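You operate a simulated robot arm through the tools that you are given. There is no shell and no other tool. Be economical: measure what you need, move in short steps, check, and stop when the job is done.

The job below is to be done with a simulated two-armed robot. You get a single attempt, and the scene is never put back.

JOB
Bring the head back on after its stop was hit.
Fine: pull the stop button out, switch the isolator at the head on, press RESET once, then the drives switch on; see the lamp on its control box lit.

It is judged by the outcome, as a careful person would: the job done as asked, and still so three seconds after it is handed in. It fails if anything else is knocked over, pushed out of place, dropped, spilled or broken.

ROBOT AND FRAMES
Two 7-joint arms with fingered hands on one trunk, on a base that drives. Base frame: it is fixed to the floor where the robot stands at the start and does not move with it; the origin is under the middle of the robot, x ahead of it, y to its left, z up. Units: m, degrees, N and s.
The left shoulder is at the start at [0.07, 0.166, 1.193], the right one opposite. With the tool pointing down near the work surface each hand reaches from about 0.1 to 0.96 m from the robot's upright axis, wherever it stands, measured 20 degrees to its own side. Places, roughly: axis knob at the head [0.5, 0.1, 0.9]; back button at the head [0.5, 0.1, 0.9]; bed isolator [1.9, 5.6, 0.8]; blue lock cover [2, 5.75, 0.75]; control box at the head [0.5, 0.1, 0.9]; drives switch [0.6, 0.1, 1.2]; isolator at the head [0.5, 0.4, 0.9]; laser key bow [0.5, -0.1, 1]; main isolator [3.4, 2, 1]; orange lock cover [-1.75, 4.25, 1]; rack isolator [-1.8, 4.5, 1]; red lock cover [3.5, 2, 1]; reset button [0.6, 0, 1.3]; run button at the head [0.5, 0, 0.9]; stop button at the head [0.5, -0.1, 1.2]. Payload 4.1 kg a hand.
The tool frame of a hand sits at the grasp point between the pads (the TCP): z along the fingers, y along the line on which they close. The tips reach 0.032 m beyond it. The gripper opens to 0.108 m. The gripper's body begins 0.038 m behind the TCP. The gripper is a hand of 4 fingers: y runs from the thumb to the fingers, the wrist lies at [-0.016, -0.108, -0.186] in the tool frame, and closing takes about 1.5 s.
Orientation is told as [roll, pitch, yaw] about the base's x, y, z axes, in that order, counted from this pose: with the fingers straight down and the wrist toward the robot, the tool's x, y and z point along [0, 1, 0], [1, 0, 0] and [0, 0, -1] of the base frame.

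CONTROLS
- The arms move only by the tool arm_command. It takes "left_commands", "right_commands" or both (then of equal length, played together; a hand with none holds still); each is a list of rows, each a list of 7 numbers: the opening, from 0 (shut) to 1 (fully open), then the shift along the tool's x, y, z in units of 100 mm (1.0 is 100 mm), then the turn, a rotation vector about the tool's x, y, z in units of 180 degrees (1.0 is 180 degrees). In form: [[grip, x, y, z, rx, ry, rz], ...]. A call has 1 to 20 rows; each row is the pose to reach, as a shift and turn from the pose commanded when the call began, along the tool's axes at that moment. A call with a number of a shift or a turn outside -1 to 1 is refused whole. A row lasts 0.2 s, in which the tool goes at most 0.05 m and 8.6 degrees; a call with a longer step from one row to the next is refused whole, and so is a gripper value outside its range. A pose out of reach is approached as far as the arm can. The call stops where the force on the tool passes 40 N (or 10 N more than at its start, if that is more) or the arm is blocked; 0.2 s more then pass. The fingers move at their own pace (about 0.045 m/s each) and stop on an object; they squeeze with about 33 N. The grip force told is the motor's: it shows also when the fingers shut on nothing. Time passes only in rows, and 0.2 s behind the last, so rows that repeat a pose let the fingers close. It gives the time, the measured TCP pose, the force on the tool (base axes), the opening and the grip force at its end, in the units of the frame above (readings bear some noise), with the torque about the TCP (base axes, N m) and any sound that the robot's microphone picked up.
- Cameras (640 x 400 px; columns grow to the right, rows downward): "scene" is now at [0.1433, 0.0102, 1.4484]; the picture's right is [0.11, -0.99, 0.00], its down [-0.31, -0.03, -0.95] and it looks along [0.94, 0.10, -0.31] (base axes); focal length 214 px, centre (320, 200). "left" rides on the left gripper at [-0.064, -0.093, -0.132] in its tool frame; the picture's right is [-0.80, -0.28, 0.53], its down [0.55, -0.71, 0.45] and it looks along [0.25, 0.65, 0.72] (tool axes); focal length 247 px, centre (320, 200). "right" rides on the right gripper at [0.064, -0.093, -0.132] in its tool frame; the picture's right is [-0.80, 0.28, -0.53], its down [-0.55, -0.71, 0.45] and it looks along [-0.25, 0.65, 0.72] (tool axes); focal length 247 px, centre (320, 200). There is no depth. A picture from a camera that has moved, and an enlarged one, comes with that camera's place and axes in the base frame and with its lens.
- get_image(camera): a new picture of that camera. The clock stands still meanwhile.
- slide_trunk(by): slides the trunk up (or, below 0, down) by that many m; the arms and the scene camera ride with it, the base frame stays. It gives what a move gives, with no picture.
- steer(legs): drives the robot by 1 to 6 legs, each [ahead, left, turn to the left] in m, m and degrees, along the robot's own axes; the way and the turn of a leg run together, so that a leg with both is an arc; at most 1.5 m and 180 degrees a leg. The arms and the cameras ride along, it lands a little off, and it stops where it bumps. It gives what a move gives.
- hand_shape(shape, hand): the hand has 4 fingers and takes this shape, open, in about a second: jaw (thumb against the fingers, like two jaws); tri (thumb and two fingers); tip (a fingertip pinch); poke (one finger out to press); point (the index stretched); flat (the hand flat); cup (the hand cupped); fist (a fist). The gripper value then closes the fingers along that shape, each until it touches; the sizes above hold for jaw. It gives what a move gives, with no picture.
- head_to(pan, tilt): turns the head with the scene camera to pan (to the left, within 86 degrees either way) and tilt (down, from -29 to 69), counted from straight ahead of the robot. It gives what a move gives.
- zoom(camera, box): a new picture of the part [left, top, right, bottom] of that camera's present view, enlarged. The clock stands still meanwhile.
- hand_in(): hands the job in; it is judged then, once.

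Work in short steps. Places have to be worked out from the pictures, the camera data and where the tool is seen: move nearer, look again, correct. Check each grasp and each placing, and mend what went wrong. You have 120 turns and 88 pictures in all, those below and enlarged ones among them. Open the grippers and draw the arms clear of the work before you hand the job in, unless the task says otherwise; then end with one line.

The tools are called by a JSON object that holds its "fn" and its "kwargs". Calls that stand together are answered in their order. arm_command: Moves the arms, as the interface text tells. Its arguments: {"type":"object","properties":{"left_commands":{"type":"array","items":{"type":"array","items":{"type":"number"}}},"right_commands":{"type":"array","items":{"type":"array","items":{"type":"number"}}}},"required":[]} The other tools are called the same way: slide_trunk (by) slides the trunk up or down; hand_shape (shape, hand) gives the hand a shape; steer (legs) drives the base; head_to (pan, tilt) turns the head that bears the scene camera; get_image (camera) takes a picture; zoom (camera, box) takes an enlarged picture of a part of a camera's view; hand_in () hands the job in.

At the start:

```text
t: 0.0
left_position: [0.4975, 0.3814, 1.4915]
left_orientation: [0.0, 0.0, -0.1]
left_contact_force: [0.4, -0.3, 0.7]
left_moment: [0.0, 0.01, 0.0]
left_width: 0.108
left_grip_force: 0.1
left_shape: jaw
right_position: [0.5236, -0.1299, 1.4926]
right_orientation: [0.1, 0.0, 0.0]
right_contact_force: [-0.5, 0.1, 0.6]
right_moment: [0.0, 0.06, -0.01]
right_width: 0.1075
right_grip_force: 0.2
right_shape: jaw
trunk travel left (down, up): [-0.7, 0.24]
robot x, y, heading: [-0.0011, 0.0008, -0.2]
head pan, tilt: [6.3, 18.1]
```

scene: 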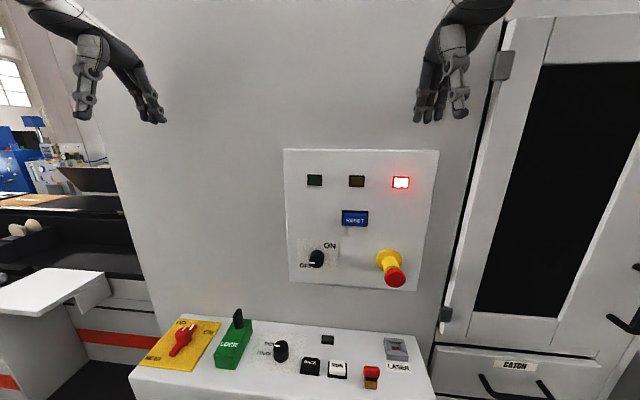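
right: 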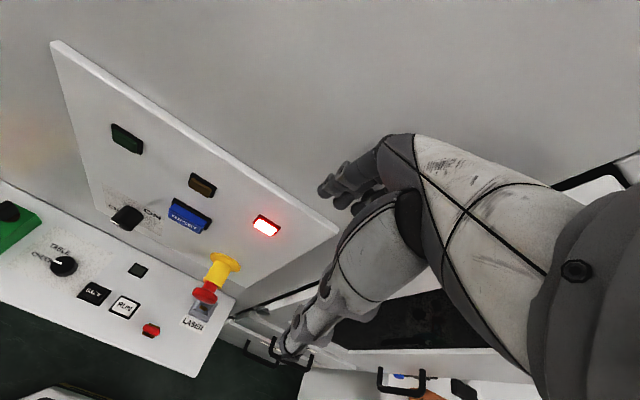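
left: 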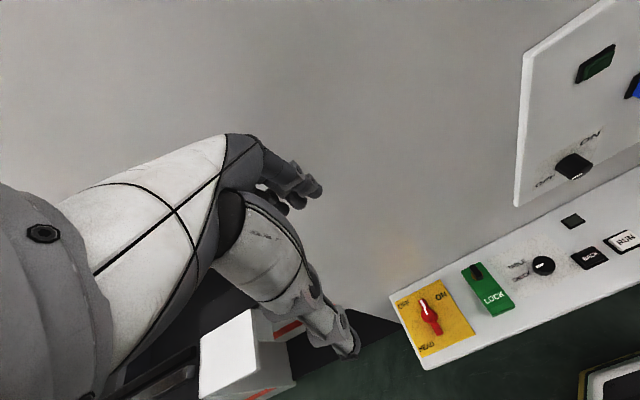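

I first enlarge the control panel and the console to read them.

{"fn": "zoom", "kwargs": {"camera": "scene", "box": [280, 140, 450, 300]}}

{"fn": "zoom", "kwargs": {"camera": "scene", "box": [130, 290, 290, 400]}}

{"fn": "head_to", "kwargs": {"pan": 0, "tilt": 40}}

```text
2.50 times, centred on (365, 220) of scene
camera zoom: at [0.1433, 0.0102, 1.4484], right [0.11, -0.99, 0.0], down [-0.31, -0.03, -0.95], along [0.94, 0.1, -0.31], focal length 536 px, centre (208, 150)
```

zoom: 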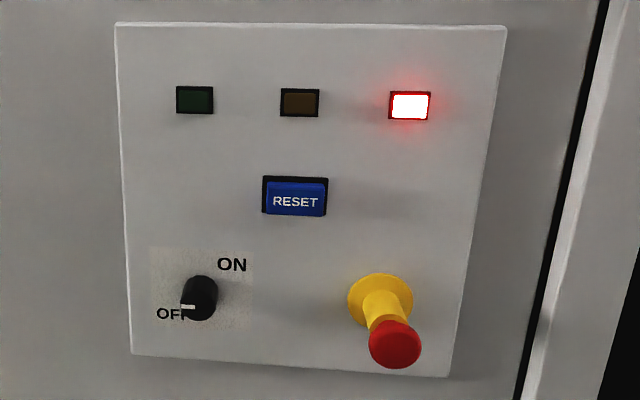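

```text
3.64 times, centred on (210, 345) of scene
camera zoom: at [0.1433, 0.0102, 1.4484], right [0.11, -0.99, 0.0], down [-0.31, -0.03, -0.95], along [0.94, 0.1, -0.31], focal length 780 px, centre (720, -327)
```

zoom: 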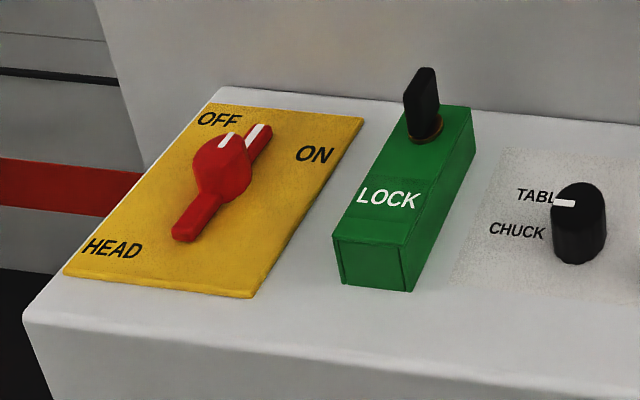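

```text
t: 0.8
left_position: [0.499, 0.3815, 1.4923]
left_orientation: [0.0, 0.0, 0.0]
left_contact_force: [-0.3, 0.2, 0.0]
left_moment: [-0.01, 0.0, 0.02]
left_width: 0.1076
left_grip_force: 0.2
left_shape: jaw
right_position: [0.5227, -0.131, 1.4915]
right_orientation: [0.0, 0.0, 0.0]
right_contact_force: [0.5, 0.5, 0.4]
right_moment: [0.01, 0.02, 0.0]
right_width: 0.1073
right_grip_force: 0.0
right_shape: jaw
trunk travel left (down, up): [-0.7, 0.24]
robot x, y, heading: [0.0013, -0.0003, -0.1]
head pan, tilt: [0.0, 40.0]
```

The isolator is OFF, the drives switch OFF, the red lamp lit. I look from above at the console.

{"fn": "get_image", "kwargs": {"camera": "scene"}}

{"fn": "zoom", "kwargs": {"camera": "scene", "box": [240, 150, 400, 250]}}

```text
82 pictures are left
camera scene: at [0.1355, 0.0, 1.414], right [0.0, -1.0, 0.0], down [-0.64, 0.0, -0.77], along [0.77, 0.0, -0.64], focal length 214 px, centre (320, 200)
```

scene: 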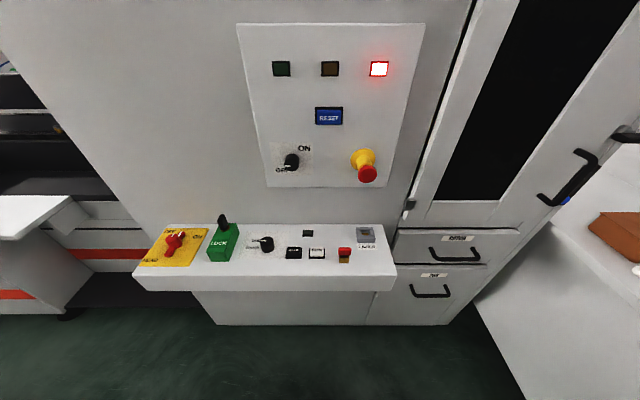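

```text
4.00 times, centred on (320, 200) of scene
camera zoom: at [0.1355, 0.0, 1.414], right [0.0, -1.0, 0.0], down [-0.64, 0.0, -0.77], along [0.77, 0.0, -0.64], focal length 858 px, centre (320, 200)
```

zoom: 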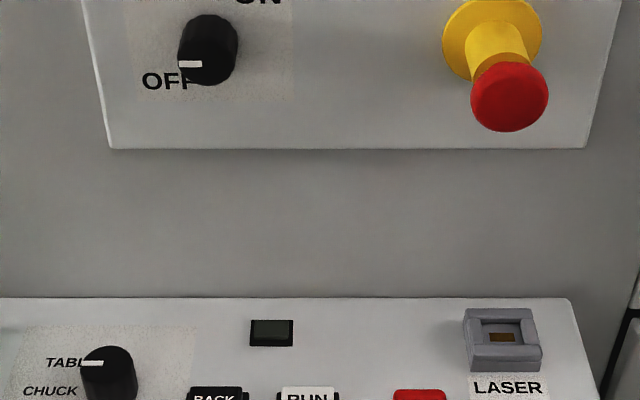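

Triangulating: stop cap about (0.536,-0.102,1.156), panel face x≈0.6, RESET (0.593,-0.016,1.26), drives knob (0.58,0.066,1.163), isolator handle (0.517,0.403,0.953). I turn the right hand to point forward while drawing it back.

{"fn": "arm_command", "kwargs": {"right_commands": [[1, 0.02, -0.08, 0.08, -0.042, 0, 0], [1, 0.05, -0.16, 0.16, -0.084, 0, 0], [1, 0.07, -0.24, 0.24, -0.126, 0, 0], [1, 0.1, -0.32, 0.32, -0.168, 0, 0], [1, 0.12, -0.4, 0.4, -0.21, 0, 0], [1, 0.15, -0.48, 0.48, -0.252, 0, 0], [1, 0.17, -0.56, 0.56, -0.294, 0, 0], [1, 0.2, -0.64, 0.64, -0.336, 0, 0], [1, 0.22, -0.72, 0.72, -0.378, 0, 0], [1, 0.25, -0.8, 0.8, -0.42, 0, 0], [1, 0.27, -0.9, 0.9, -0.46, 0, 0], [1, 0.29, -1.0, 1.0, -0.5, 0, 0]]}}

{"fn": "get_image", "kwargs": {"camera": "scene"}}

{"fn": "get_image", "kwargs": {"camera": "right"}}

```text
t: 3.5
left_position: [0.4971, 0.3829, 1.4917]
left_orientation: [0.0, 0.0, 0.1]
left_contact_force: [0.1, 0.2, -0.3]
left_moment: [0.0, -0.01, -0.02]
left_width: 0.1075
left_grip_force: 0.0
left_shape: jaw
right_position: [0.4527, -0.1013, 1.4231]
right_orientation: [-2.1, -66.4, 2.5]
right_contact_force: [-0.1, 0.0, -0.5]
right_moment: [-0.01, 0.02, -0.02]
right_width: 0.1078
right_grip_force: 0.0
right_shape: jaw
right hand out of reach, approached as far as the arm can: row 9, 10, 11, 12
trunk travel left (down, up): [-0.7, 0.24]
robot x, y, heading: [-0.0024, 0.0009, -0.3]
head pan, tilt: [0.0, 40.0]
```

```text
80 pictures are left
camera scene: at [0.1345, 0.0006, 1.414], right [0.0, -1.0, 0.0], down [-0.64, 0.0, -0.77], along [0.77, 0.0, -0.64], focal length 214 px, centre (320, 200)
```

scene: 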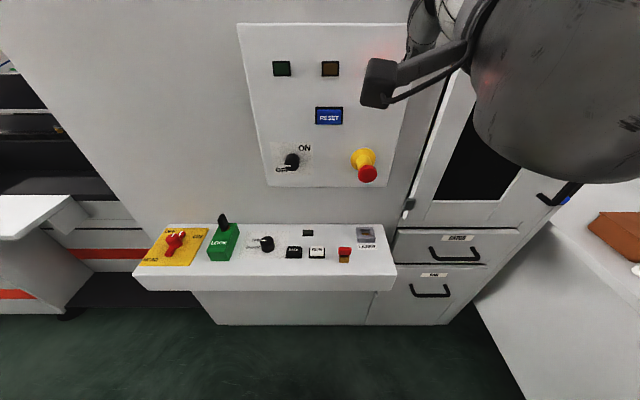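

```text
79 pictures are left
camera right: at [0.294, -0.0377, 1.3889], right [-0.37, -0.79, 0.48], down [0.13, -0.56, -0.82], along [0.92, -0.23, 0.31], focal length 247 px, centre (320, 200)
```

right: 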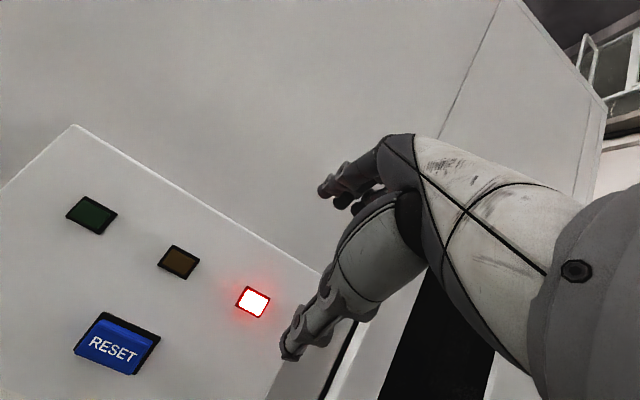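

The arm is too cramped here; I back the base 0.3 m so the forearm has room.

{"fn": "steer", "kwargs": {"legs": [[-0.3, 0, 0]]}}

```text
t: 5.5
left_position: [0.198, 0.3802, 1.4915]
left_orientation: [0.0, 0.1, -0.1]
left_contact_force: [0.7, -0.1, -1.0]
left_moment: [0.0, 0.0, 0.0]
left_width: 0.1078
left_grip_force: 0.1
left_shape: jaw
right_position: [0.1517, -0.1022, 1.4217]
right_orientation: [-1.9, -66.1, 2.3]
right_contact_force: [0.1, 1.4, 0.0]
right_moment: [0.02, -0.03, -0.02]
right_width: 0.1075
right_grip_force: 0.0
right_shape: jaw
trunk travel left (down, up): [-0.7, 0.24]
robot x, y, heading: [-0.3053, 0.0025, 0.1]
head pan, tilt: [0.0, 40.0]
```

I test a forward move of 0.1 m to see which pose is taken as commanded.

{"fn": "arm_command", "kwargs": {"right_commands": [[1, 0, 0, 0.3, 0, 0, 0], [1, 0, 0, 0.6, 0, 0, 0], [1, 0, 0, 1.0, 0, 0, 0], [1, 0, 0, 1.0, 0, 0, 0], [1, 0, 0, 1.0, 0, 0, 0]]}}

```text
t: 6.7
left_position: [0.196, 0.3808, 1.4924]
left_orientation: [0.0, 0.0, -0.1]
left_contact_force: [0.6, -0.3, 1.6]
left_moment: [-0.01, -0.01, 0.01]
left_width: 0.1077
left_grip_force: 0.0
left_shape: jaw
right_position: [0.242, -0.1019, 1.3805]
right_orientation: [-2.1, -66.4, 2.4]
right_contact_force: [0.3, 0.8, -0.2]
right_moment: [0.01, -0.01, -0.01]
right_width: 0.1077
right_grip_force: 0.2
right_shape: jaw
trunk travel left (down, up): [-0.7, 0.24]
robot x, y, heading: [-0.3025, 0.0026, -0.1]
head pan, tilt: [0.0, 40.0]
```

The command continues from the reached pose. I move forward and down and finish the turn to point straight ahead.

{"fn": "arm_command", "kwargs": {"right_commands": [[1, 0, -0.2, 0.25, -0.033, 0, 0], [1, 0, -0.4, 0.5, -0.066, 0, 0], [1, 0, -0.6, 0.75, -0.098, 0, 0], [1, 0, -0.8, 1.0, -0.131, 0, 0], [1, 0, -0.8, 1.0, -0.131, 0, 0]]}}

```text
t: 7.9
left_position: [0.1914, 0.3839, 1.4926]
left_orientation: [-0.1, -0.1, -0.1]
left_contact_force: [-0.1, 0.7, 1.0]
left_moment: [0.0, -0.04, -0.02]
left_width: 0.1074
left_grip_force: 0.0
left_shape: jaw
right_position: [0.3071, -0.0884, 1.2845]
right_orientation: [-78.6, -89.1, 79.1]
right_contact_force: [-0.3, 0.6, 0.4]
right_moment: [-0.02, 0.01, 0.0]
right_width: 0.1078
right_grip_force: 0.1
right_shape: jaw
right hand out of reach, approached as far as the arm can: row 4, 5
trunk travel left (down, up): [-0.7, 0.24]
robot x, y, heading: [-0.3023, 0.0022, -0.1]
head pan, tilt: [0.0, 40.0]
```

Orientation is now forward. I move further ahead and down, then look.

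{"fn": "arm_command", "kwargs": {"right_commands": [[1, -0.03, -0.25, 0.25, 0, 0, 0], [1, -0.06, -0.5, 0.5, 0, 0, 0], [1, -0.09, -0.75, 0.75, 0, 0, 0], [1, -0.12, -1.0, 1.0, 0, 0, 0], [1, -0.12, -1.0, 1.0, 0, 0, 0]]}}

{"fn": "get_image", "kwargs": {"camera": "scene"}}

{"fn": "get_image", "kwargs": {"camera": "right"}}

```text
t: 9.1
left_position: [0.1951, 0.3809, 1.493]
left_orientation: [0.0, 0.1, -0.1]
left_contact_force: [0.2, 0.6, 1.2]
left_moment: [0.0, -0.04, -0.01]
left_width: 0.1079
left_grip_force: 0.0
left_shape: jaw
right_position: [0.3955, -0.0737, 1.1869]
right_orientation: [-35.1, -89.5, 34.9]
right_contact_force: [0.2, 0.1, 0.0]
right_moment: [0.0, 0.03, 0.01]
right_width: 0.1077
right_grip_force: 0.0
right_shape: jaw
right hand out of reach, approached as far as the arm can: row 1, 2, 3, 4, 5
trunk travel left (down, up): [-0.7, 0.24]
robot x, y, heading: [-0.298, 0.0011, -0.4]
head pan, tilt: [0.0, 40.0]
```

```text
78 pictures are left
camera scene: at [-0.1681, -0.0002, 1.414], right [0.0, -1.0, 0.0], down [-0.64, 0.0, -0.77], along [0.77, 0.0, -0.64], focal length 214 px, centre (320, 200)
```

scene: 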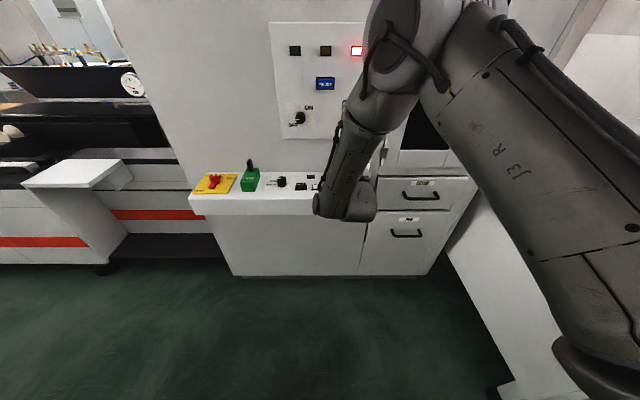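

```text
77 pictures are left
camera right: at [0.2636, -0.0084, 1.0946], right [-0.53, -0.79, 0.29], down [0.44, -0.55, -0.71], along [0.72, -0.25, 0.65], focal length 247 px, centre (320, 200)
```

right: 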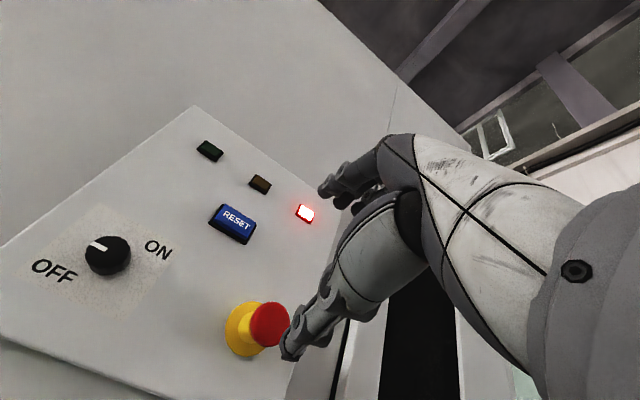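

This wrist-low pose is at the joint limits. I roll the hand 90° about its pointing axis so that it will pinch the cap from left and right with the wrist to the right, drawing back a little.

{"fn": "arm_command", "kwargs": {"right_commands": [[1, 0, 0, -0.1, 0, 0, -0.046], [1, 0, 0, -0.2, 0, 0, -0.092], [1, 0, 0, -0.3, 0, 0, -0.138], [1, 0, 0, -0.4, 0, 0, -0.184], [1, 0, 0, -0.4, 0, 0, -0.23], [1, 0, 0, -0.4, 0, 0, -0.276], [1, 0, 0, -0.4, 0, 0, -0.322], [1, 0, 0, -0.4, 0, 0, -0.368], [1, 0, 0, -0.4, 0, 0, -0.414], [1, 0, 0, -0.4, 0, 0, -0.46], [1, 0, 0, -0.4, 0, 0, -0.5], [1, 0, 0, -0.4, 0, 0, -0.5]]}}

{"fn": "get_image", "kwargs": {"camera": "right"}}

{"fn": "get_image", "kwargs": {"camera": "scene"}}

```text
t: 10.3
left_position: [0.1964, 0.3801, 1.4927]
left_orientation: [0.0, 0.0, -0.2]
left_contact_force: [-0.4, 0.0, -0.4]
left_moment: [0.02, -0.03, 0.02]
left_width: 0.1076
left_grip_force: 0.1
left_shape: jaw
right_position: [0.3176, -0.0632, 1.1413]
right_orientation: [-74.4, -56.2, 68.9]
right_contact_force: [-0.4, -0.2, 0.0]
right_moment: [0.03, -0.01, 0.0]
right_width: 0.108
right_grip_force: 0.1
right_shape: jaw
right hand out of reach, approached as far as the arm can: row 1, 2, 3, 4, 5
trunk travel left (down, up): [-0.7, 0.24]
robot x, y, heading: [-0.3009, 0.0019, 0.2]
head pan, tilt: [0.0, 40.0]
stopped in row 5 (right hand): the arm was blocked; the commanded pose is now the measured one
```

```text
76 pictures are left
camera right: at [0.173, -0.0387, 1.0478], right [-0.5, -0.45, 0.74], down [0.28, -0.89, -0.36], along [0.82, 0.03, 0.57], focal length 247 px, centre (320, 200)
```

right: 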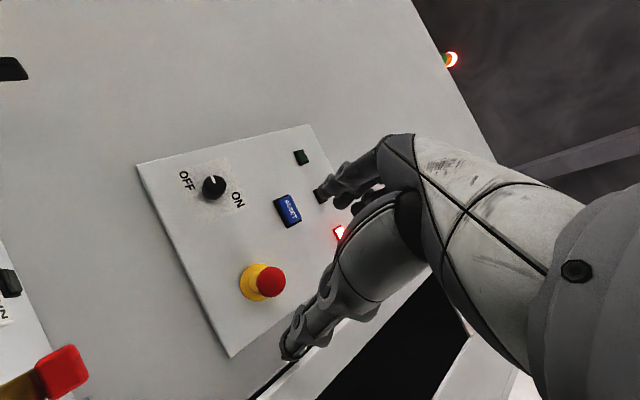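

```text
75 pictures are left
camera scene: at [-0.1672, -0.0001, 1.4139], right [0.0, -1.0, 0.0], down [-0.64, 0.0, -0.77], along [0.77, 0.0, -0.64], focal length 214 px, centre (320, 200)
```

scene: 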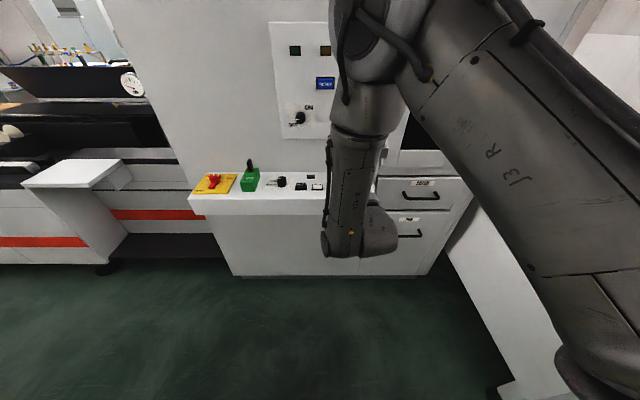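

The forward pointing is nearly right (roll of 32° is harmless for a pinch on a round cap); the arm is just folded too much. I back off another 0.15 m so the arm can extend.

{"fn": "steer", "kwargs": {"legs": [[-0.17, 0, 0]]}}

{"fn": "arm_command", "kwargs": {"right_commands": [[1, 0, 0, 0.25, 0, 0, 0], [1, 0, 0, 0.5, 0, 0, 0], [1, 0, 0, 0.75, 0, 0, 0], [1, 0, 0, 1.0, 0, 0, 0], [1, 0, 0, 1.0, 0, 0, 0]]}}

```text
t: 11.7
left_position: [0.029, 0.3823, 1.4901]
left_orientation: [0.0, 0.0, 0.0]
left_contact_force: [0.2, -0.6, 0.2]
left_moment: [-0.01, 0.03, -0.02]
left_width: 0.1077
left_grip_force: 0.1
left_shape: jaw
right_position: [0.1498, -0.0626, 1.1401]
right_orientation: [-74.6, -56.1, 69.0]
right_contact_force: [-0.3, -0.2, 0.2]
right_moment: [-0.03, -0.02, -0.02]
right_width: 0.108
right_grip_force: 0.1
right_shape: jaw
trunk travel left (down, up): [-0.7, 0.24]
robot x, y, heading: [-0.4728, -0.0002, 0.2]
head pan, tilt: [0.0, 40.0]
```

```text
t: 12.9
left_position: [0.0264, 0.3821, 1.4923]
left_orientation: [0.0, 0.1, 0.0]
left_contact_force: [-0.7, 0.7, -0.2]
left_moment: [0.02, -0.01, 0.0]
left_width: 0.1075
left_grip_force: 0.1
left_shape: jaw
right_position: [0.2043, -0.0279, 1.1342]
right_orientation: [-74.1, -56.2, 68.1]
right_contact_force: [-0.1, -0.1, 0.1]
right_moment: [0.01, -0.02, 0.0]
right_width: 0.1078
right_grip_force: 0.0
right_shape: jaw
right hand out of reach, approached as far as the arm can: row 1, 2, 3, 4, 5
trunk travel left (down, up): [-0.7, 0.24]
robot x, y, heading: [-0.4768, -0.0016, -0.1]
head pan, tilt: [0.0, 40.0]
```

The wrist is stuck at a joint limit. I unwind: roll back and lower the fingers to about -60° pitch while moving up.

{"fn": "arm_command", "kwargs": {"right_commands": [[1, 0, 0.15, 0.05, 0.02, 0, 0.035], [1, 0, 0.3, 0.1, 0.04, 0, 0.07], [1, 0, 0.45, 0.15, 0.06, 0, 0.105], [1, 0, 0.6, 0.2, 0.08, 0, 0.14], [1, 0, 0.8, 0.25, 0.1, 0, 0.17], [1, 0, 1.0, 0.3, 0.12, 0, 0.18], [1, 0, 1.0, 0.3, 0.12, 0, 0.18]]}}

```text
t: 14.5
left_position: [0.0269, 0.3807, 1.4925]
left_orientation: [-0.1, 0.1, 0.0]
left_contact_force: [0.3, 0.2, 0.6]
left_moment: [-0.01, -0.05, 0.01]
left_width: 0.1076
left_grip_force: 0.1
left_shape: jaw
right_position: [0.2538, 0.0223, 1.2139]
right_orientation: [-4.0, -61.0, -10.3]
right_contact_force: [0.8, -0.4, 1.1]
right_moment: [-0.01, 0.0, -0.02]
right_width: 0.1083
right_grip_force: 0.1
right_shape: jaw
trunk travel left (down, up): [-0.7, 0.24]
robot x, y, heading: [-0.4736, 0.0002, 0.1]
head pan, tilt: [0.0, 40.0]
```

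Unwound cleanly (pitch -61). Robot axis is at x=-0.47, so I now extend forward toward the stop and correct the yaw.

{"fn": "arm_command", "kwargs": {"right_commands": [[1, -0.2, 0.07, 0.25, 0, 0.012, -0.007], [1, -0.4, 0.14, 0.5, 0, 0.024, -0.014], [1, -0.6, 0.21, 0.75, 0, 0.036, -0.02], [1, -0.9, 0.28, 1.0, 0, 0.049, -0.027], [1, -0.9, 0.28, 1.0, 0, 0.049, -0.027]]}}

{"fn": "get_image", "kwargs": {"camera": "scene"}}

{"fn": "get_image", "kwargs": {"camera": "right"}}

```text
t: 15.7
left_position: [0.0243, 0.3836, 1.4909]
left_orientation: [-0.1, -0.1, 0.0]
left_contact_force: [-0.3, 0.1, -0.1]
left_moment: [-0.05, -0.03, 0.01]
left_width: 0.1075
left_grip_force: 0.2
left_shape: jaw
right_position: [0.3299, -0.0889, 1.1935]
right_orientation: [-4.3, -60.7, 0.1]
right_contact_force: [0.2, -0.8, 0.0]
right_moment: [-0.02, 0.01, -0.02]
right_width: 0.1079
right_grip_force: 0.1
right_shape: jaw
trunk travel left (down, up): [-0.7, 0.24]
robot x, y, heading: [-0.4698, 0.0001, -0.0]
head pan, tilt: [0.0, 40.0]
```

```text
74 pictures are left
camera scene: at [-0.3373, 0.0016, 1.4139], right [0.0, -1.0, 0.0], down [-0.64, 0.0, -0.77], along [0.77, 0.0, -0.64], focal length 214 px, centre (320, 200)
```

scene: 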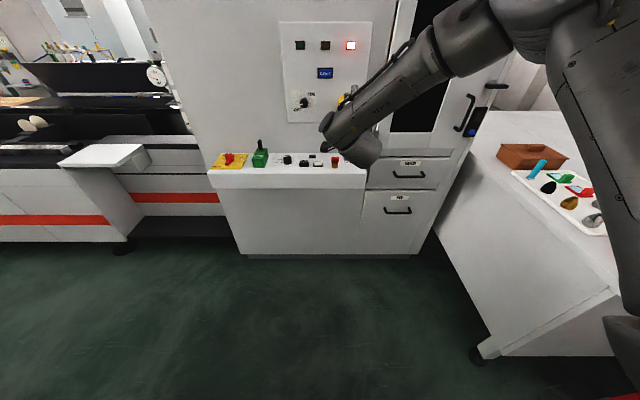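

```text
73 pictures are left
camera right: at [0.1743, -0.0146, 1.1732], right [-0.38, -0.76, 0.53], down [0.01, -0.58, -0.81], along [0.93, -0.3, 0.23], focal length 247 px, centre (320, 200)
```

right: 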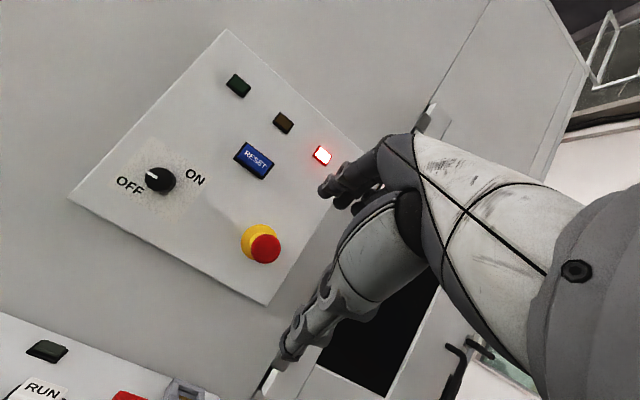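

The pose is natural now, and the view confirms the cap at (0.54,-0.103,1.156). I advance to just short of it, pitching to about -75°.

{"fn": "arm_command", "kwargs": {"right_commands": [[1, -0.04, 0.08, 0.25, -0.02, 0, 0], [1, -0.08, 0.16, 0.5, -0.04, 0, 0], [1, -0.12, 0.24, 0.75, -0.06, 0, 0], [1, -0.14, 0.32, 1.0, -0.08, 0, 0], [1, -0.14, 0.32, 1.0, -0.08, 0, 0]]}}

{"fn": "get_image", "kwargs": {"camera": "right"}}

{"fn": "zoom", "kwargs": {"camera": "scene", "box": [260, 0, 420, 200]}}

```text
t: 16.9
left_position: [0.026, 0.381, 1.4913]
left_orientation: [0.0, -0.1, 0.0]
left_contact_force: [0.2, -0.4, -0.5]
left_moment: [0.04, 0.02, 0.01]
left_width: 0.1077
left_grip_force: 0.1
left_shape: jaw
right_position: [0.4287, -0.0884, 1.1792]
right_orientation: [-5.6, -74.5, 0.3]
right_contact_force: [0.0, -0.1, 0.1]
right_moment: [0.01, -0.03, 0.02]
right_width: 0.1081
right_grip_force: 0.0
right_shape: jaw
right hand out of reach, approached as far as the arm can: row 3, 4, 5
trunk travel left (down, up): [-0.7, 0.24]
robot x, y, heading: [-0.4721, -0.0009, 0.0]
head pan, tilt: [0.0, 40.0]
```

```text
72 pictures are left
camera right: at [0.2833, -0.0128, 1.1223], right [-0.5, -0.75, 0.43], down [0.19, -0.59, -0.78], along [0.84, -0.31, 0.44], focal length 247 px, centre (320, 200)
```

right: 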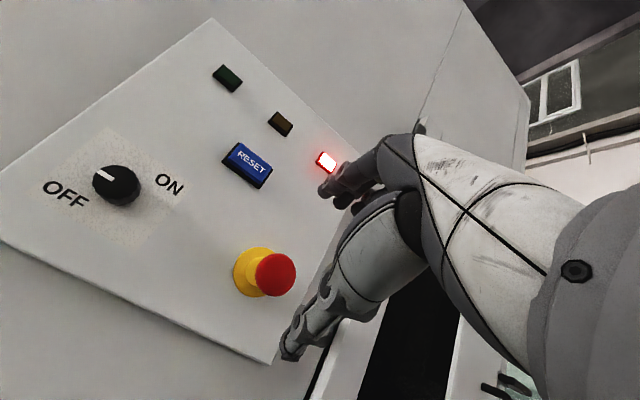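

```text
2.00 times, centred on (340, 100) of scene
camera zoom: at [-0.3376, 0.0004, 1.414], right [0.0, -1.0, 0.0], down [-0.64, 0.0, -0.77], along [0.77, 0.0, -0.64], focal length 429 px, centre (280, 400)
```

zoom: 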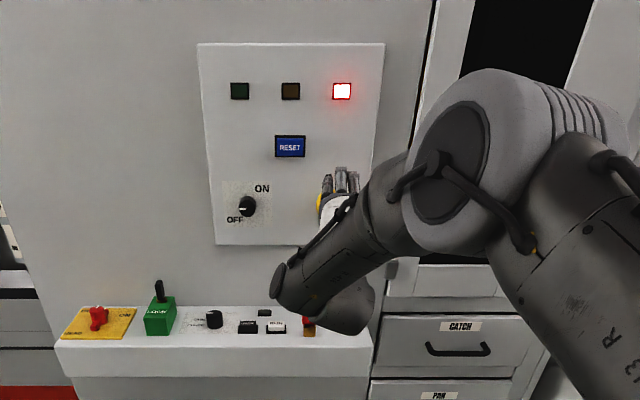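

The wrist is near its limit at -74°, so I ease the pitch to about -65° and come on a bit further.

{"fn": "arm_command", "kwargs": {"right_commands": [[1, -0.05, -0.01, 0.1, 0.02, 0, 0], [1, -0.11, -0.02, 0.25, 0.04, 0, 0], [1, -0.13, -0.03, 0.45, 0.05, 0, 0], [1, -0.13, -0.03, 0.45, 0.05, 0, 0]]}}

{"fn": "get_image", "kwargs": {"camera": "right"}}

```text
t: 17.9
left_position: [0.0255, 0.382, 1.492]
left_orientation: [0.0, 0.1, -0.1]
left_contact_force: [-0.5, -0.1, 0.4]
left_moment: [-0.01, 0.0, 0.0]
left_width: 0.108
left_grip_force: 0.0
left_shape: jaw
right_position: [0.4695, -0.1078, 1.1641]
right_orientation: [-4.9, -66.2, 0.9]
right_contact_force: [0.2, -1.1, 1.0]
right_moment: [0.02, -0.01, 0.01]
right_width: 0.1075
right_grip_force: 0.1
right_shape: jaw
trunk travel left (down, up): [-0.7, 0.24]
robot x, y, heading: [-0.4735, -0.0035, -0.1]
head pan, tilt: [0.0, 40.0]
```

```text
70 pictures are left
camera right: at [0.3176, -0.0336, 1.1308], right [-0.42, -0.76, 0.5], down [0.09, -0.58, -0.81], along [0.9, -0.3, 0.31], focal length 247 px, centre (320, 200)
```

right: 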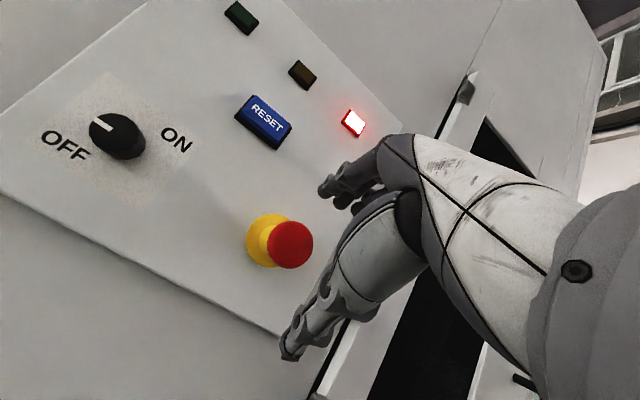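

Cap is at about (0.54,-0.105,1.154), between finger and thumb lines. I advance to straddle it.

{"fn": "arm_command", "kwargs": {"right_commands": [[1, 0.02, 0.05, 0.16, 0, 0, 0], [1, 0.04, 0.1, 0.32, 0, 0, 0], [1, 0.06, 0.15, 0.48, 0, 0, 0], [1, 0.08, 0.19, 0.63, 0, 0, 0], [1, 0.08, 0.19, 0.63, 0, 0, 0]]}}

{"fn": "get_image", "kwargs": {"camera": "right"}}

```text
t: 19.1
left_position: [0.0254, 0.3813, 1.4924]
left_orientation: [0.0, 0.0, 0.0]
left_contact_force: [-0.2, 0.5, 0.0]
left_moment: [0.04, -0.02, -0.01]
left_width: 0.1075
left_grip_force: 0.1
left_shape: jaw
right_position: [0.535, -0.1063, 1.1559]
right_orientation: [-4.8, -66.0, 0.7]
right_contact_force: [0.1, -0.3, 0.5]
right_moment: [0.02, 0.02, -0.01]
right_width: 0.1079
right_grip_force: 0.0
right_shape: jaw
right hand out of reach, approached as far as the arm can: row 4, 5
trunk travel left (down, up): [-0.7, 0.24]
robot x, y, heading: [-0.4764, 0.0038, 0.2]
head pan, tilt: [0.0, 40.0]
```

```text
69 pictures are left
camera right: at [0.3823, -0.0323, 1.1222], right [-0.42, -0.76, 0.5], down [0.09, -0.58, -0.81], along [0.9, -0.3, 0.31], focal length 247 px, centre (320, 200)
```

right: 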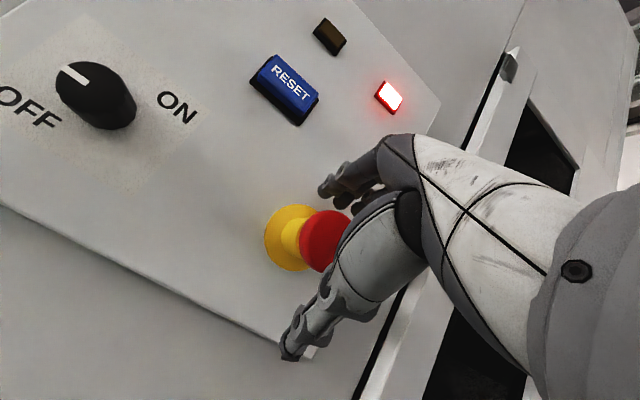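

The cap sits right at the TCP. I close on it.

{"fn": "arm_command", "kwargs": {"right_commands": [[0, 0, 0, 0, 0, 0, 0], [0, 0, 0, 0, 0, 0, 0], [0, 0, 0, 0, 0, 0, 0], [0, 0, 0, 0, 0, 0, 0], [0, 0, 0, 0, 0, 0, 0], [0, 0, 0, 0, 0, 0, 0], [0, 0, 0, 0, 0, 0, 0], [0, 0, 0, 0, 0, 0, 0]]}}

{"fn": "get_image", "kwargs": {"camera": "right"}}

```text
t: 20.9
left_position: [0.0268, 0.3815, 1.4914]
left_orientation: [0.0, 0.1, 0.0]
left_contact_force: [0.0, 0.3, 0.4]
left_moment: [0.01, 0.0, -0.02]
left_width: 0.1078
left_grip_force: 0.0
left_shape: jaw
right_position: [0.5362, -0.1073, 1.1541]
right_orientation: [-4.7, -66.1, 0.6]
right_contact_force: [-3.1, -2.1, -5.9]
right_moment: [0.04, -1.06, -0.06]
right_width: 0.0421
right_grip_force: 32.8
right_shape: jaw
trunk travel left (down, up): [-0.7, 0.24]
robot x, y, heading: [-0.469, 0.002, 0.3]
head pan, tilt: [0.0, 40.0]
```

```text
68 pictures are left
camera right: at [0.3832, -0.0327, 1.1212], right [-0.42, -0.76, 0.5], down [0.09, -0.58, -0.81], along [0.9, -0.3, 0.31], focal length 247 px, centre (320, 200)
```

right: 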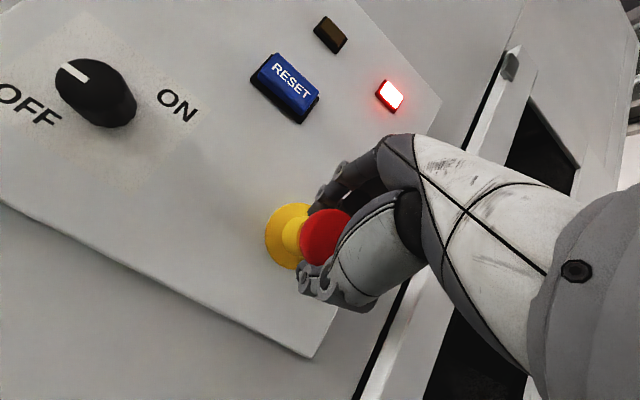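

Gripped, 42 mm wide. I pull straight back (-x) in small steps.

{"fn": "arm_command", "kwargs": {"right_commands": [[0, 0, -0.016, -0.037, 0, 0, 0], [0, 0, -0.032, -0.073, 0, 0, 0], [0, 0, -0.048, -0.11, 0, 0, 0], [0, 0, -0.064, -0.146, 0, 0, 0], [0, 0, -0.08, -0.183, 0, 0, 0], [0, 0, -0.08, -0.183, 0, 0, 0]]}}

{"fn": "get_image", "kwargs": {"camera": "right"}}

```text
t: 22.3
left_position: [0.0363, 0.38, 1.4893]
left_orientation: [0.0, 0.4, 0.0]
left_contact_force: [-0.5, 0.4, -0.2]
left_moment: [-0.03, -0.01, 0.02]
left_width: 0.1074
left_grip_force: 0.1
left_shape: jaw
right_position: [0.5223, -0.1065, 1.1499]
right_orientation: [-4.8, -65.9, 0.6]
right_contact_force: [37.9, -8.4, -2.2]
right_moment: [0.12, -0.94, -0.3]
right_width: 0.041
right_grip_force: 33.7
right_shape: jaw
trunk travel left (down, up): [-0.7, 0.24]
robot x, y, heading: [-0.4742, 0.0047, 0.1]
head pan, tilt: [0.0, 40.0]
```

```text
67 pictures are left
camera right: at [0.3704, -0.0333, 1.1173], right [-0.42, -0.76, 0.5], down [0.08, -0.58, -0.81], along [0.9, -0.3, 0.31], focal length 247 px, centre (320, 200)
```

right: 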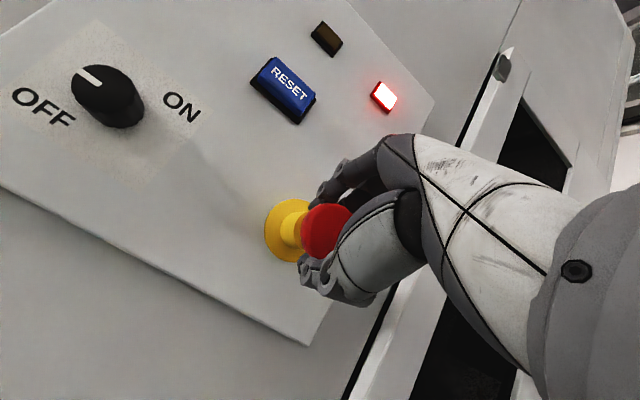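

The cap came out about 13 mm and resists at 38 N, so likely at its end. I open and check whether it stays out.

{"fn": "arm_command", "kwargs": {"right_commands": [[0.3, 0, 0, 0, 0, 0, 0], [0.6, 0, 0, 0, 0, 0, 0], [1, 0, 0, 0, 0, 0, 0], [1, 0, 0, 0, 0, 0, 0], [1, 0, 0, 0, 0, 0, 0], [1, 0, 0, 0, 0, 0, 0], [1, 0, 0, 0, 0, 0, 0], [1, 0, 0, 0, 0, 0, 0]]}}

{"fn": "arm_command", "kwargs": {"right_commands": [[1, 0, -0.1, -0.22, 0, 0, 0], [1, 0, -0.2, -0.45, 0, 0, 0], [1, 0, -0.3, -0.67, 0, 0, 0], [1, 0, -0.4, -0.9, 0, 0, 0], [1, 0, -0.4, -0.9, 0, 0, 0]]}}

{"fn": "get_image", "kwargs": {"camera": "right"}}

```text
t: 24.1
left_position: [0.0266, 0.3814, 1.4916]
left_orientation: [-0.1, 0.2, 0.0]
left_contact_force: [-0.6, 0.7, -0.6]
left_moment: [-0.02, -0.01, -0.01]
left_width: 0.1079
left_grip_force: 0.1
left_shape: jaw
right_position: [0.5161, -0.1051, 1.1563]
right_orientation: [-4.8, -66.0, 0.8]
right_contact_force: [0.0, 0.3, -0.5]
right_moment: [0.02, 0.0, -0.01]
right_width: 0.1075
right_grip_force: 0.1
right_shape: jaw
trunk travel left (down, up): [-0.7, 0.24]
robot x, y, heading: [-0.4711, 0.0015, 0.0]
head pan, tilt: [0.0, 40.0]
```

```text
t: 25.3
left_position: [0.0278, 0.3816, 1.4922]
left_orientation: [0.0, 0.1, 0.0]
left_contact_force: [-0.1, 0.5, -0.6]
left_moment: [-0.03, 0.02, 0.0]
left_width: 0.1079
left_grip_force: 0.0
left_shape: jaw
right_position: [0.4163, -0.1, 1.154]
right_orientation: [-4.8, -66.1, 0.7]
right_contact_force: [0.2, 0.8, -0.6]
right_moment: [0.01, 0.01, -0.01]
right_width: 0.1076
right_grip_force: 0.0
right_shape: jaw
trunk travel left (down, up): [-0.7, 0.24]
robot x, y, heading: [-0.4739, -0.0006, 0.2]
head pan, tilt: [0.0, 40.0]
```

```text
66 pictures are left
camera right: at [0.2643, -0.0254, 1.1204], right [-0.42, -0.76, 0.5], down [0.09, -0.58, -0.81], along [0.9, -0.3, 0.31], focal length 247 px, centre (320, 200)
```

right: 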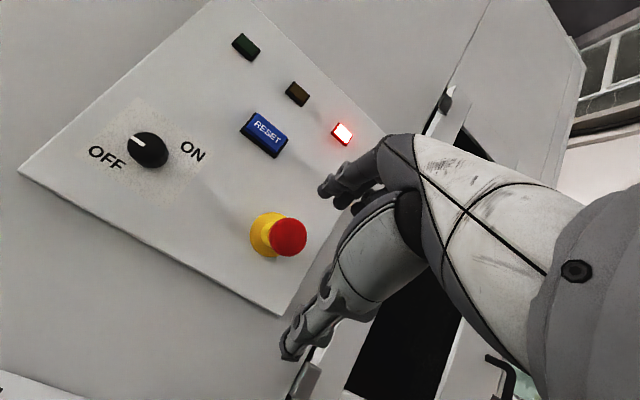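

I check how far out the cap now stands.

{"fn": "zoom", "kwargs": {"camera": "right", "box": [200, 180, 360, 280]}}

{"fn": "zoom", "kwargs": {"camera": "scene", "box": [270, 20, 390, 130]}}

```text
4.00 times, centred on (280, 230) of right
camera zoom: at [0.2643, -0.0254, 1.1204], right [-0.42, -0.76, 0.5], down [0.09, -0.58, -0.81], along [0.9, -0.3, 0.31], focal length 988 px, centre (480, 80)
```

zoom: 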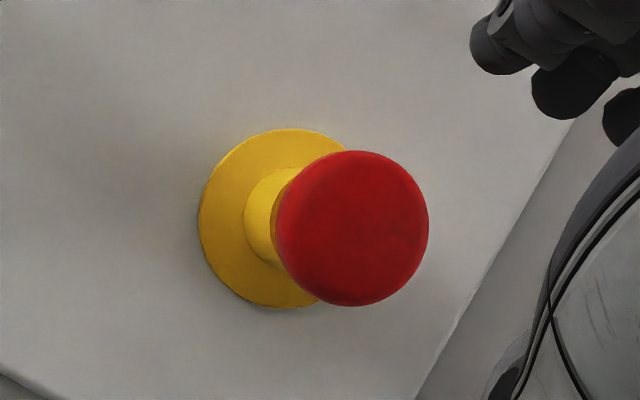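

```text
3.64 times, centred on (330, 75) of scene
camera zoom: at [-0.336, 0.0003, 1.4138], right [0.0, -1.0, 0.0], down [-0.64, 0.0, -0.77], along [0.77, 0.0, -0.64], focal length 780 px, centre (284, 654)
```

zoom: 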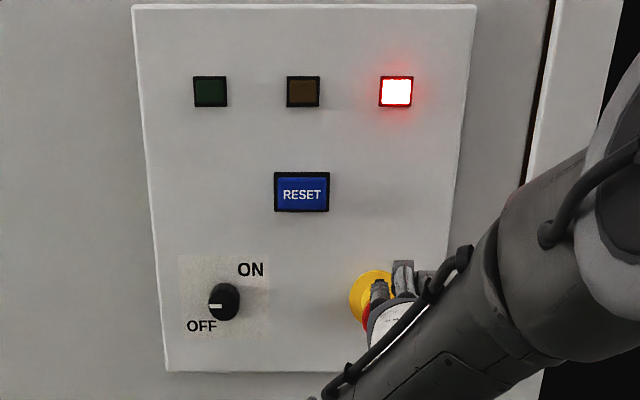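

The cap seems further out by ~9 mm, but the parallax is small. I move the hand up and left for a more oblique look.

{"fn": "arm_command", "kwargs": {"right_commands": [[1, 0.25, 0.2, -0.1, 0, 0, 0], [1, 0.5, 0.4, -0.2, 0, 0, 0], [1, 0.75, 0.6, -0.3, 0, 0, 0], [1, 1.0, 0.9, -0.4, 0, 0, 0], [1, 1.0, 0.9, -0.4, 0, 0, 0]]}}

{"fn": "zoom", "kwargs": {"camera": "right", "box": [160, 160, 400, 310]}}

{"fn": "get_image", "kwargs": {"camera": "scene"}}

```text
t: 26.5
left_position: [0.0272, 0.382, 1.4931]
left_orientation: [0.0, 0.1, 0.0]
left_contact_force: [-0.1, -0.1, 0.0]
left_moment: [-0.01, 0.01, 0.0]
left_width: 0.1081
left_grip_force: 0.0
left_shape: jaw
right_position: [0.422, 0.0034, 1.2487]
right_orientation: [-4.8, -66.1, 0.7]
right_contact_force: [-0.4, 0.2, -1.2]
right_moment: [-0.02, 0.0, 0.03]
right_width: 0.1075
right_grip_force: 0.2
right_shape: jaw
trunk travel left (down, up): [-0.7, 0.24]
robot x, y, heading: [-0.4733, -0.0003, 0.1]
head pan, tilt: [0.0, 40.0]
```

```text
2.67 times, centred on (280, 235) of right
camera zoom: at [0.2698, 0.0779, 1.215], right [-0.42, -0.76, 0.5], down [0.09, -0.58, -0.81], along [0.9, -0.3, 0.31], focal length 659 px, centre (427, 107)
```

zoom: 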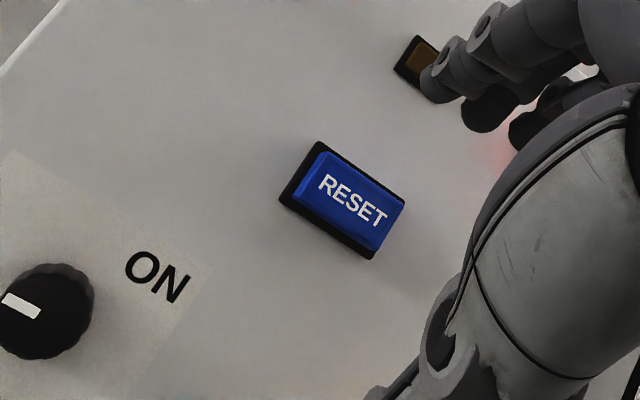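

```text
62 pictures are left
camera scene: at [-0.3362, -0.0002, 1.4138], right [0.0, -1.0, 0.0], down [-0.64, 0.0, -0.77], along [0.77, 0.0, -0.64], focal length 214 px, centre (320, 200)
```

scene: 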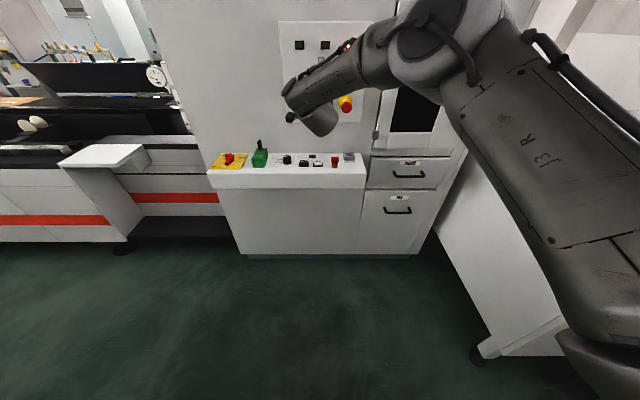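

The stop is visible in the scene view; I enlarge it strongly.

{"fn": "zoom", "kwargs": {"camera": "scene", "box": [330, 85, 362, 120]}}

```text
11.43 times, centred on (346, 102) of scene
camera zoom: at [-0.3362, -0.0002, 1.4138], right [0.0, -1.0, 0.0], down [-0.64, 0.0, -0.77], along [0.77, 0.0, -0.64], focal length 2451 px, centre (23, 1314)
```

zoom: 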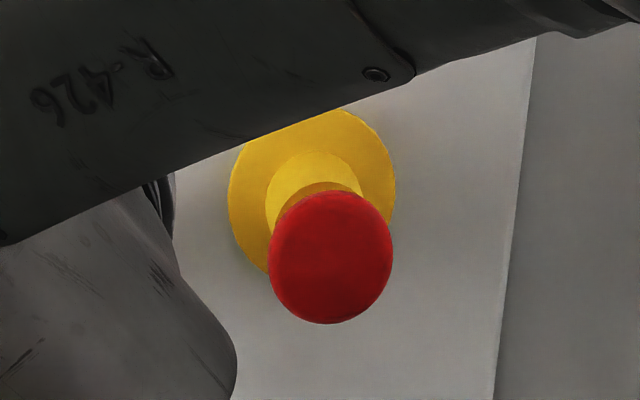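

Estimates say the cap moved from x≈0.535 to ≈0.525. For a direct comparison I return the hand to the exact pose of the earlier picture (0.4695,-0.1078,1.1641).

{"fn": "arm_command", "kwargs": {"right_commands": [[1, -0.2, -0.15, 0.0, 0, 0, 0], [1, -0.4, -0.3, 0.2, 0, 0, 0], [1, -0.6, -0.45, 0.4, 0, 0, 0], [1, -0.8, -0.587, 0.65, 0, 0, 0], [1, -1.0, -0.587, 0.855, 0, 0, 0], [1, -1.0, -0.587, 0.855, 0, 0, 0]]}}

{"fn": "arm_command", "kwargs": {"right_commands": [[1, -0.05, 0, 0, 0, 0, 0], [1, -0.05, 0, 0, 0, 0, 0]]}}

{"fn": "get_image", "kwargs": {"camera": "right"}}

```text
t: 27.9
left_position: [0.0257, 0.3819, 1.4915]
left_orientation: [0.0, -0.1, 0.0]
left_contact_force: [0.1, 0.9, 0.3]
left_moment: [0.0, -0.02, 0.01]
left_width: 0.1077
left_grip_force: 0.0
left_shape: jaw
right_position: [0.4695, -0.1028, 1.1677]
right_orientation: [-4.9, -66.3, 0.8]
right_contact_force: [-0.4, 1.1, 0.1]
right_moment: [-0.01, 0.03, 0.01]
right_width: 0.1078
right_grip_force: 0.1
right_shape: jaw
trunk travel left (down, up): [-0.7, 0.24]
robot x, y, heading: [-0.4754, -0.0018, 0.1]
head pan, tilt: [0.0, 40.0]
```

```text
t: 28.5
left_position: [0.0266, 0.3812, 1.4914]
left_orientation: [-0.1, 0.1, 0.0]
left_contact_force: [0.9, -0.6, -0.1]
left_moment: [0.0, 0.02, 0.0]
left_width: 0.1074
left_grip_force: 0.1
left_shape: jaw
right_position: [0.4707, -0.1066, 1.1679]
right_orientation: [-4.9, -66.1, 0.8]
right_contact_force: [-1.0, 0.5, 0.3]
right_moment: [-0.02, 0.02, -0.02]
right_width: 0.1074
right_grip_force: 0.1
right_shape: jaw
trunk travel left (down, up): [-0.7, 0.24]
robot x, y, heading: [-0.4723, 0.0004, 0.1]
head pan, tilt: [0.0, 40.0]
```

```text
60 pictures are left
camera right: at [0.3177, -0.0331, 1.1326], right [-0.42, -0.76, 0.5], down [0.09, -0.58, -0.81], along [0.9, -0.3, 0.31], focal length 247 px, centre (320, 200)
```

right: 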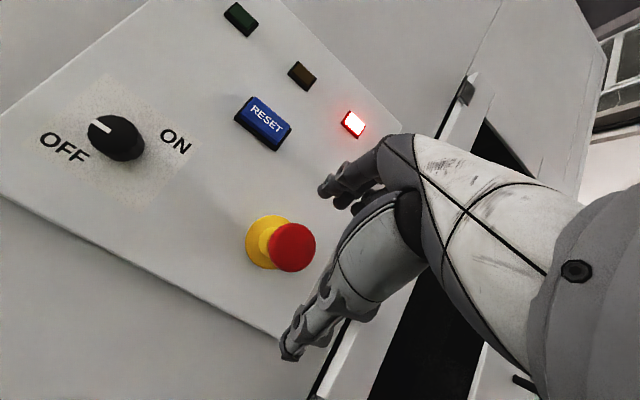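

Cap is ~2 px further right and larger than before the pull: it is out by ~8 mm and holding. Next, the isolator with the left hand, which needs the base nearer; first I bring the right arm back and up.

{"fn": "arm_command", "kwargs": {"right_commands": [[1, 0, 0.1, -0.25, 0.03, 0, 0], [1, 0, 0.2, -0.5, 0.07, 0, 0], [1, 0, 0.3, -0.75, 0.11, 0, 0], [1, 0, 0.4, -1.0, 0.15, 0, 0], [1, 0, 0.6, -1.0, 0.19, 0, 0], [1, 0, 0.8, -1.0, 0.23, 0, 0], [1, 0, 1.0, -1.0, 0.27, 0, 0], [1, 0, 1.0, -1.0, 0.31, 0, 0], [1, 0, 1.0, -1.0, 0.35, 0, 0], [1, 0, 1.0, -1.0, 0.367, 0, 0]]}}

```text
t: 30.7
left_position: [0.0252, 0.3816, 1.4917]
left_orientation: [0.0, 0.1, -0.1]
left_contact_force: [0.0, -0.2, -0.5]
left_moment: [-0.05, 0.01, -0.01]
left_width: 0.1075
left_grip_force: 0.0
left_shape: jaw
right_position: [0.3841, -0.0831, 1.2901]
right_orientation: [-1.9, -2.0, -3.6]
right_contact_force: [-0.3, -0.5, -0.6]
right_moment: [-0.01, 0.01, 0.06]
right_width: 0.1079
right_grip_force: 0.1
right_shape: jaw
right hand out of reach, approached as far as the arm can: row 9, 10
trunk travel left (down, up): [-0.7, 0.24]
robot x, y, heading: [-0.4709, -0.0011, -0.0]
head pan, tilt: [0.0, 40.0]
```

Fingers are down again. I draw the right hand back and up, and at the same time yaw the left hand +90° (tool y to the left) ready for the handle.

{"fn": "arm_command", "kwargs": {"right_commands": [[1, 0, -0.2, -0.15, 0, 0, 0], [1, 0, -0.4, -0.3, 0, 0, 0], [1, 0, -0.6, -0.45, 0, 0, 0], [1, 0, -0.8, -0.6, 0, 0, 0], [1, -0.1, -1.0, -0.8, 0, 0, 0], [1, -0.2, -1.0, -1.0, 0, 0, 0], [1, -0.2, -1.0, -1.0, 0, 0, 0], [1, -0.2, -1.0, -1.0, 0, 0, 0], [1, -0.2, -1.0, -1.0, 0, 0, 0], [1, -0.2, -1.0, -1.0, 0, 0, 0], [1, -0.2, -1.0, -1.0, 0, 0, 0]], "left_commands": [[1, 0, 0, 0.1, 0, 0, -0.046], [1, 0, 0.1, 0.2, 0, 0, -0.092], [1, 0, 0.2, 0.3, 0, 0, -0.138], [1, 0, 0.3, 0.4, 0, 0, -0.184], [1, 0, 0.4, 0.5, 0, 0, -0.23], [1, 0, 0.5, 0.6, 0, 0, -0.276], [1, 0, 0.6, 0.7, 0, 0, -0.322], [1, 0, 0.7, 0.8, 0, 0, -0.368], [1, 0, 0.8, 0.9, 0, 0, -0.414], [1, 0, 0.9, 1.0, 0, 0, -0.46], [1, 0, 1.0, 1.0, 0, 0, -0.5]]}}

```text
t: 33.1
left_position: [0.1276, 0.381, 1.3928]
left_orientation: [0.1, -0.1, 90.0]
left_contact_force: [-0.2, 0.2, 0.6]
left_moment: [-0.01, 0.0, -0.03]
left_width: 0.1078
left_grip_force: 0.0
left_shape: jaw
right_position: [0.2858, -0.0956, 1.3893]
right_orientation: [-1.9, 0.0, -3.5]
right_contact_force: [-0.4, -0.4, 0.6]
right_moment: [0.02, 0.01, -0.01]
right_width: 0.108
right_grip_force: 0.0
right_shape: jaw
trunk travel left (down, up): [-0.7, 0.24]
robot x, y, heading: [-0.4729, 0.0033, -0.1]
head pan, tilt: [0.0, 40.0]
```

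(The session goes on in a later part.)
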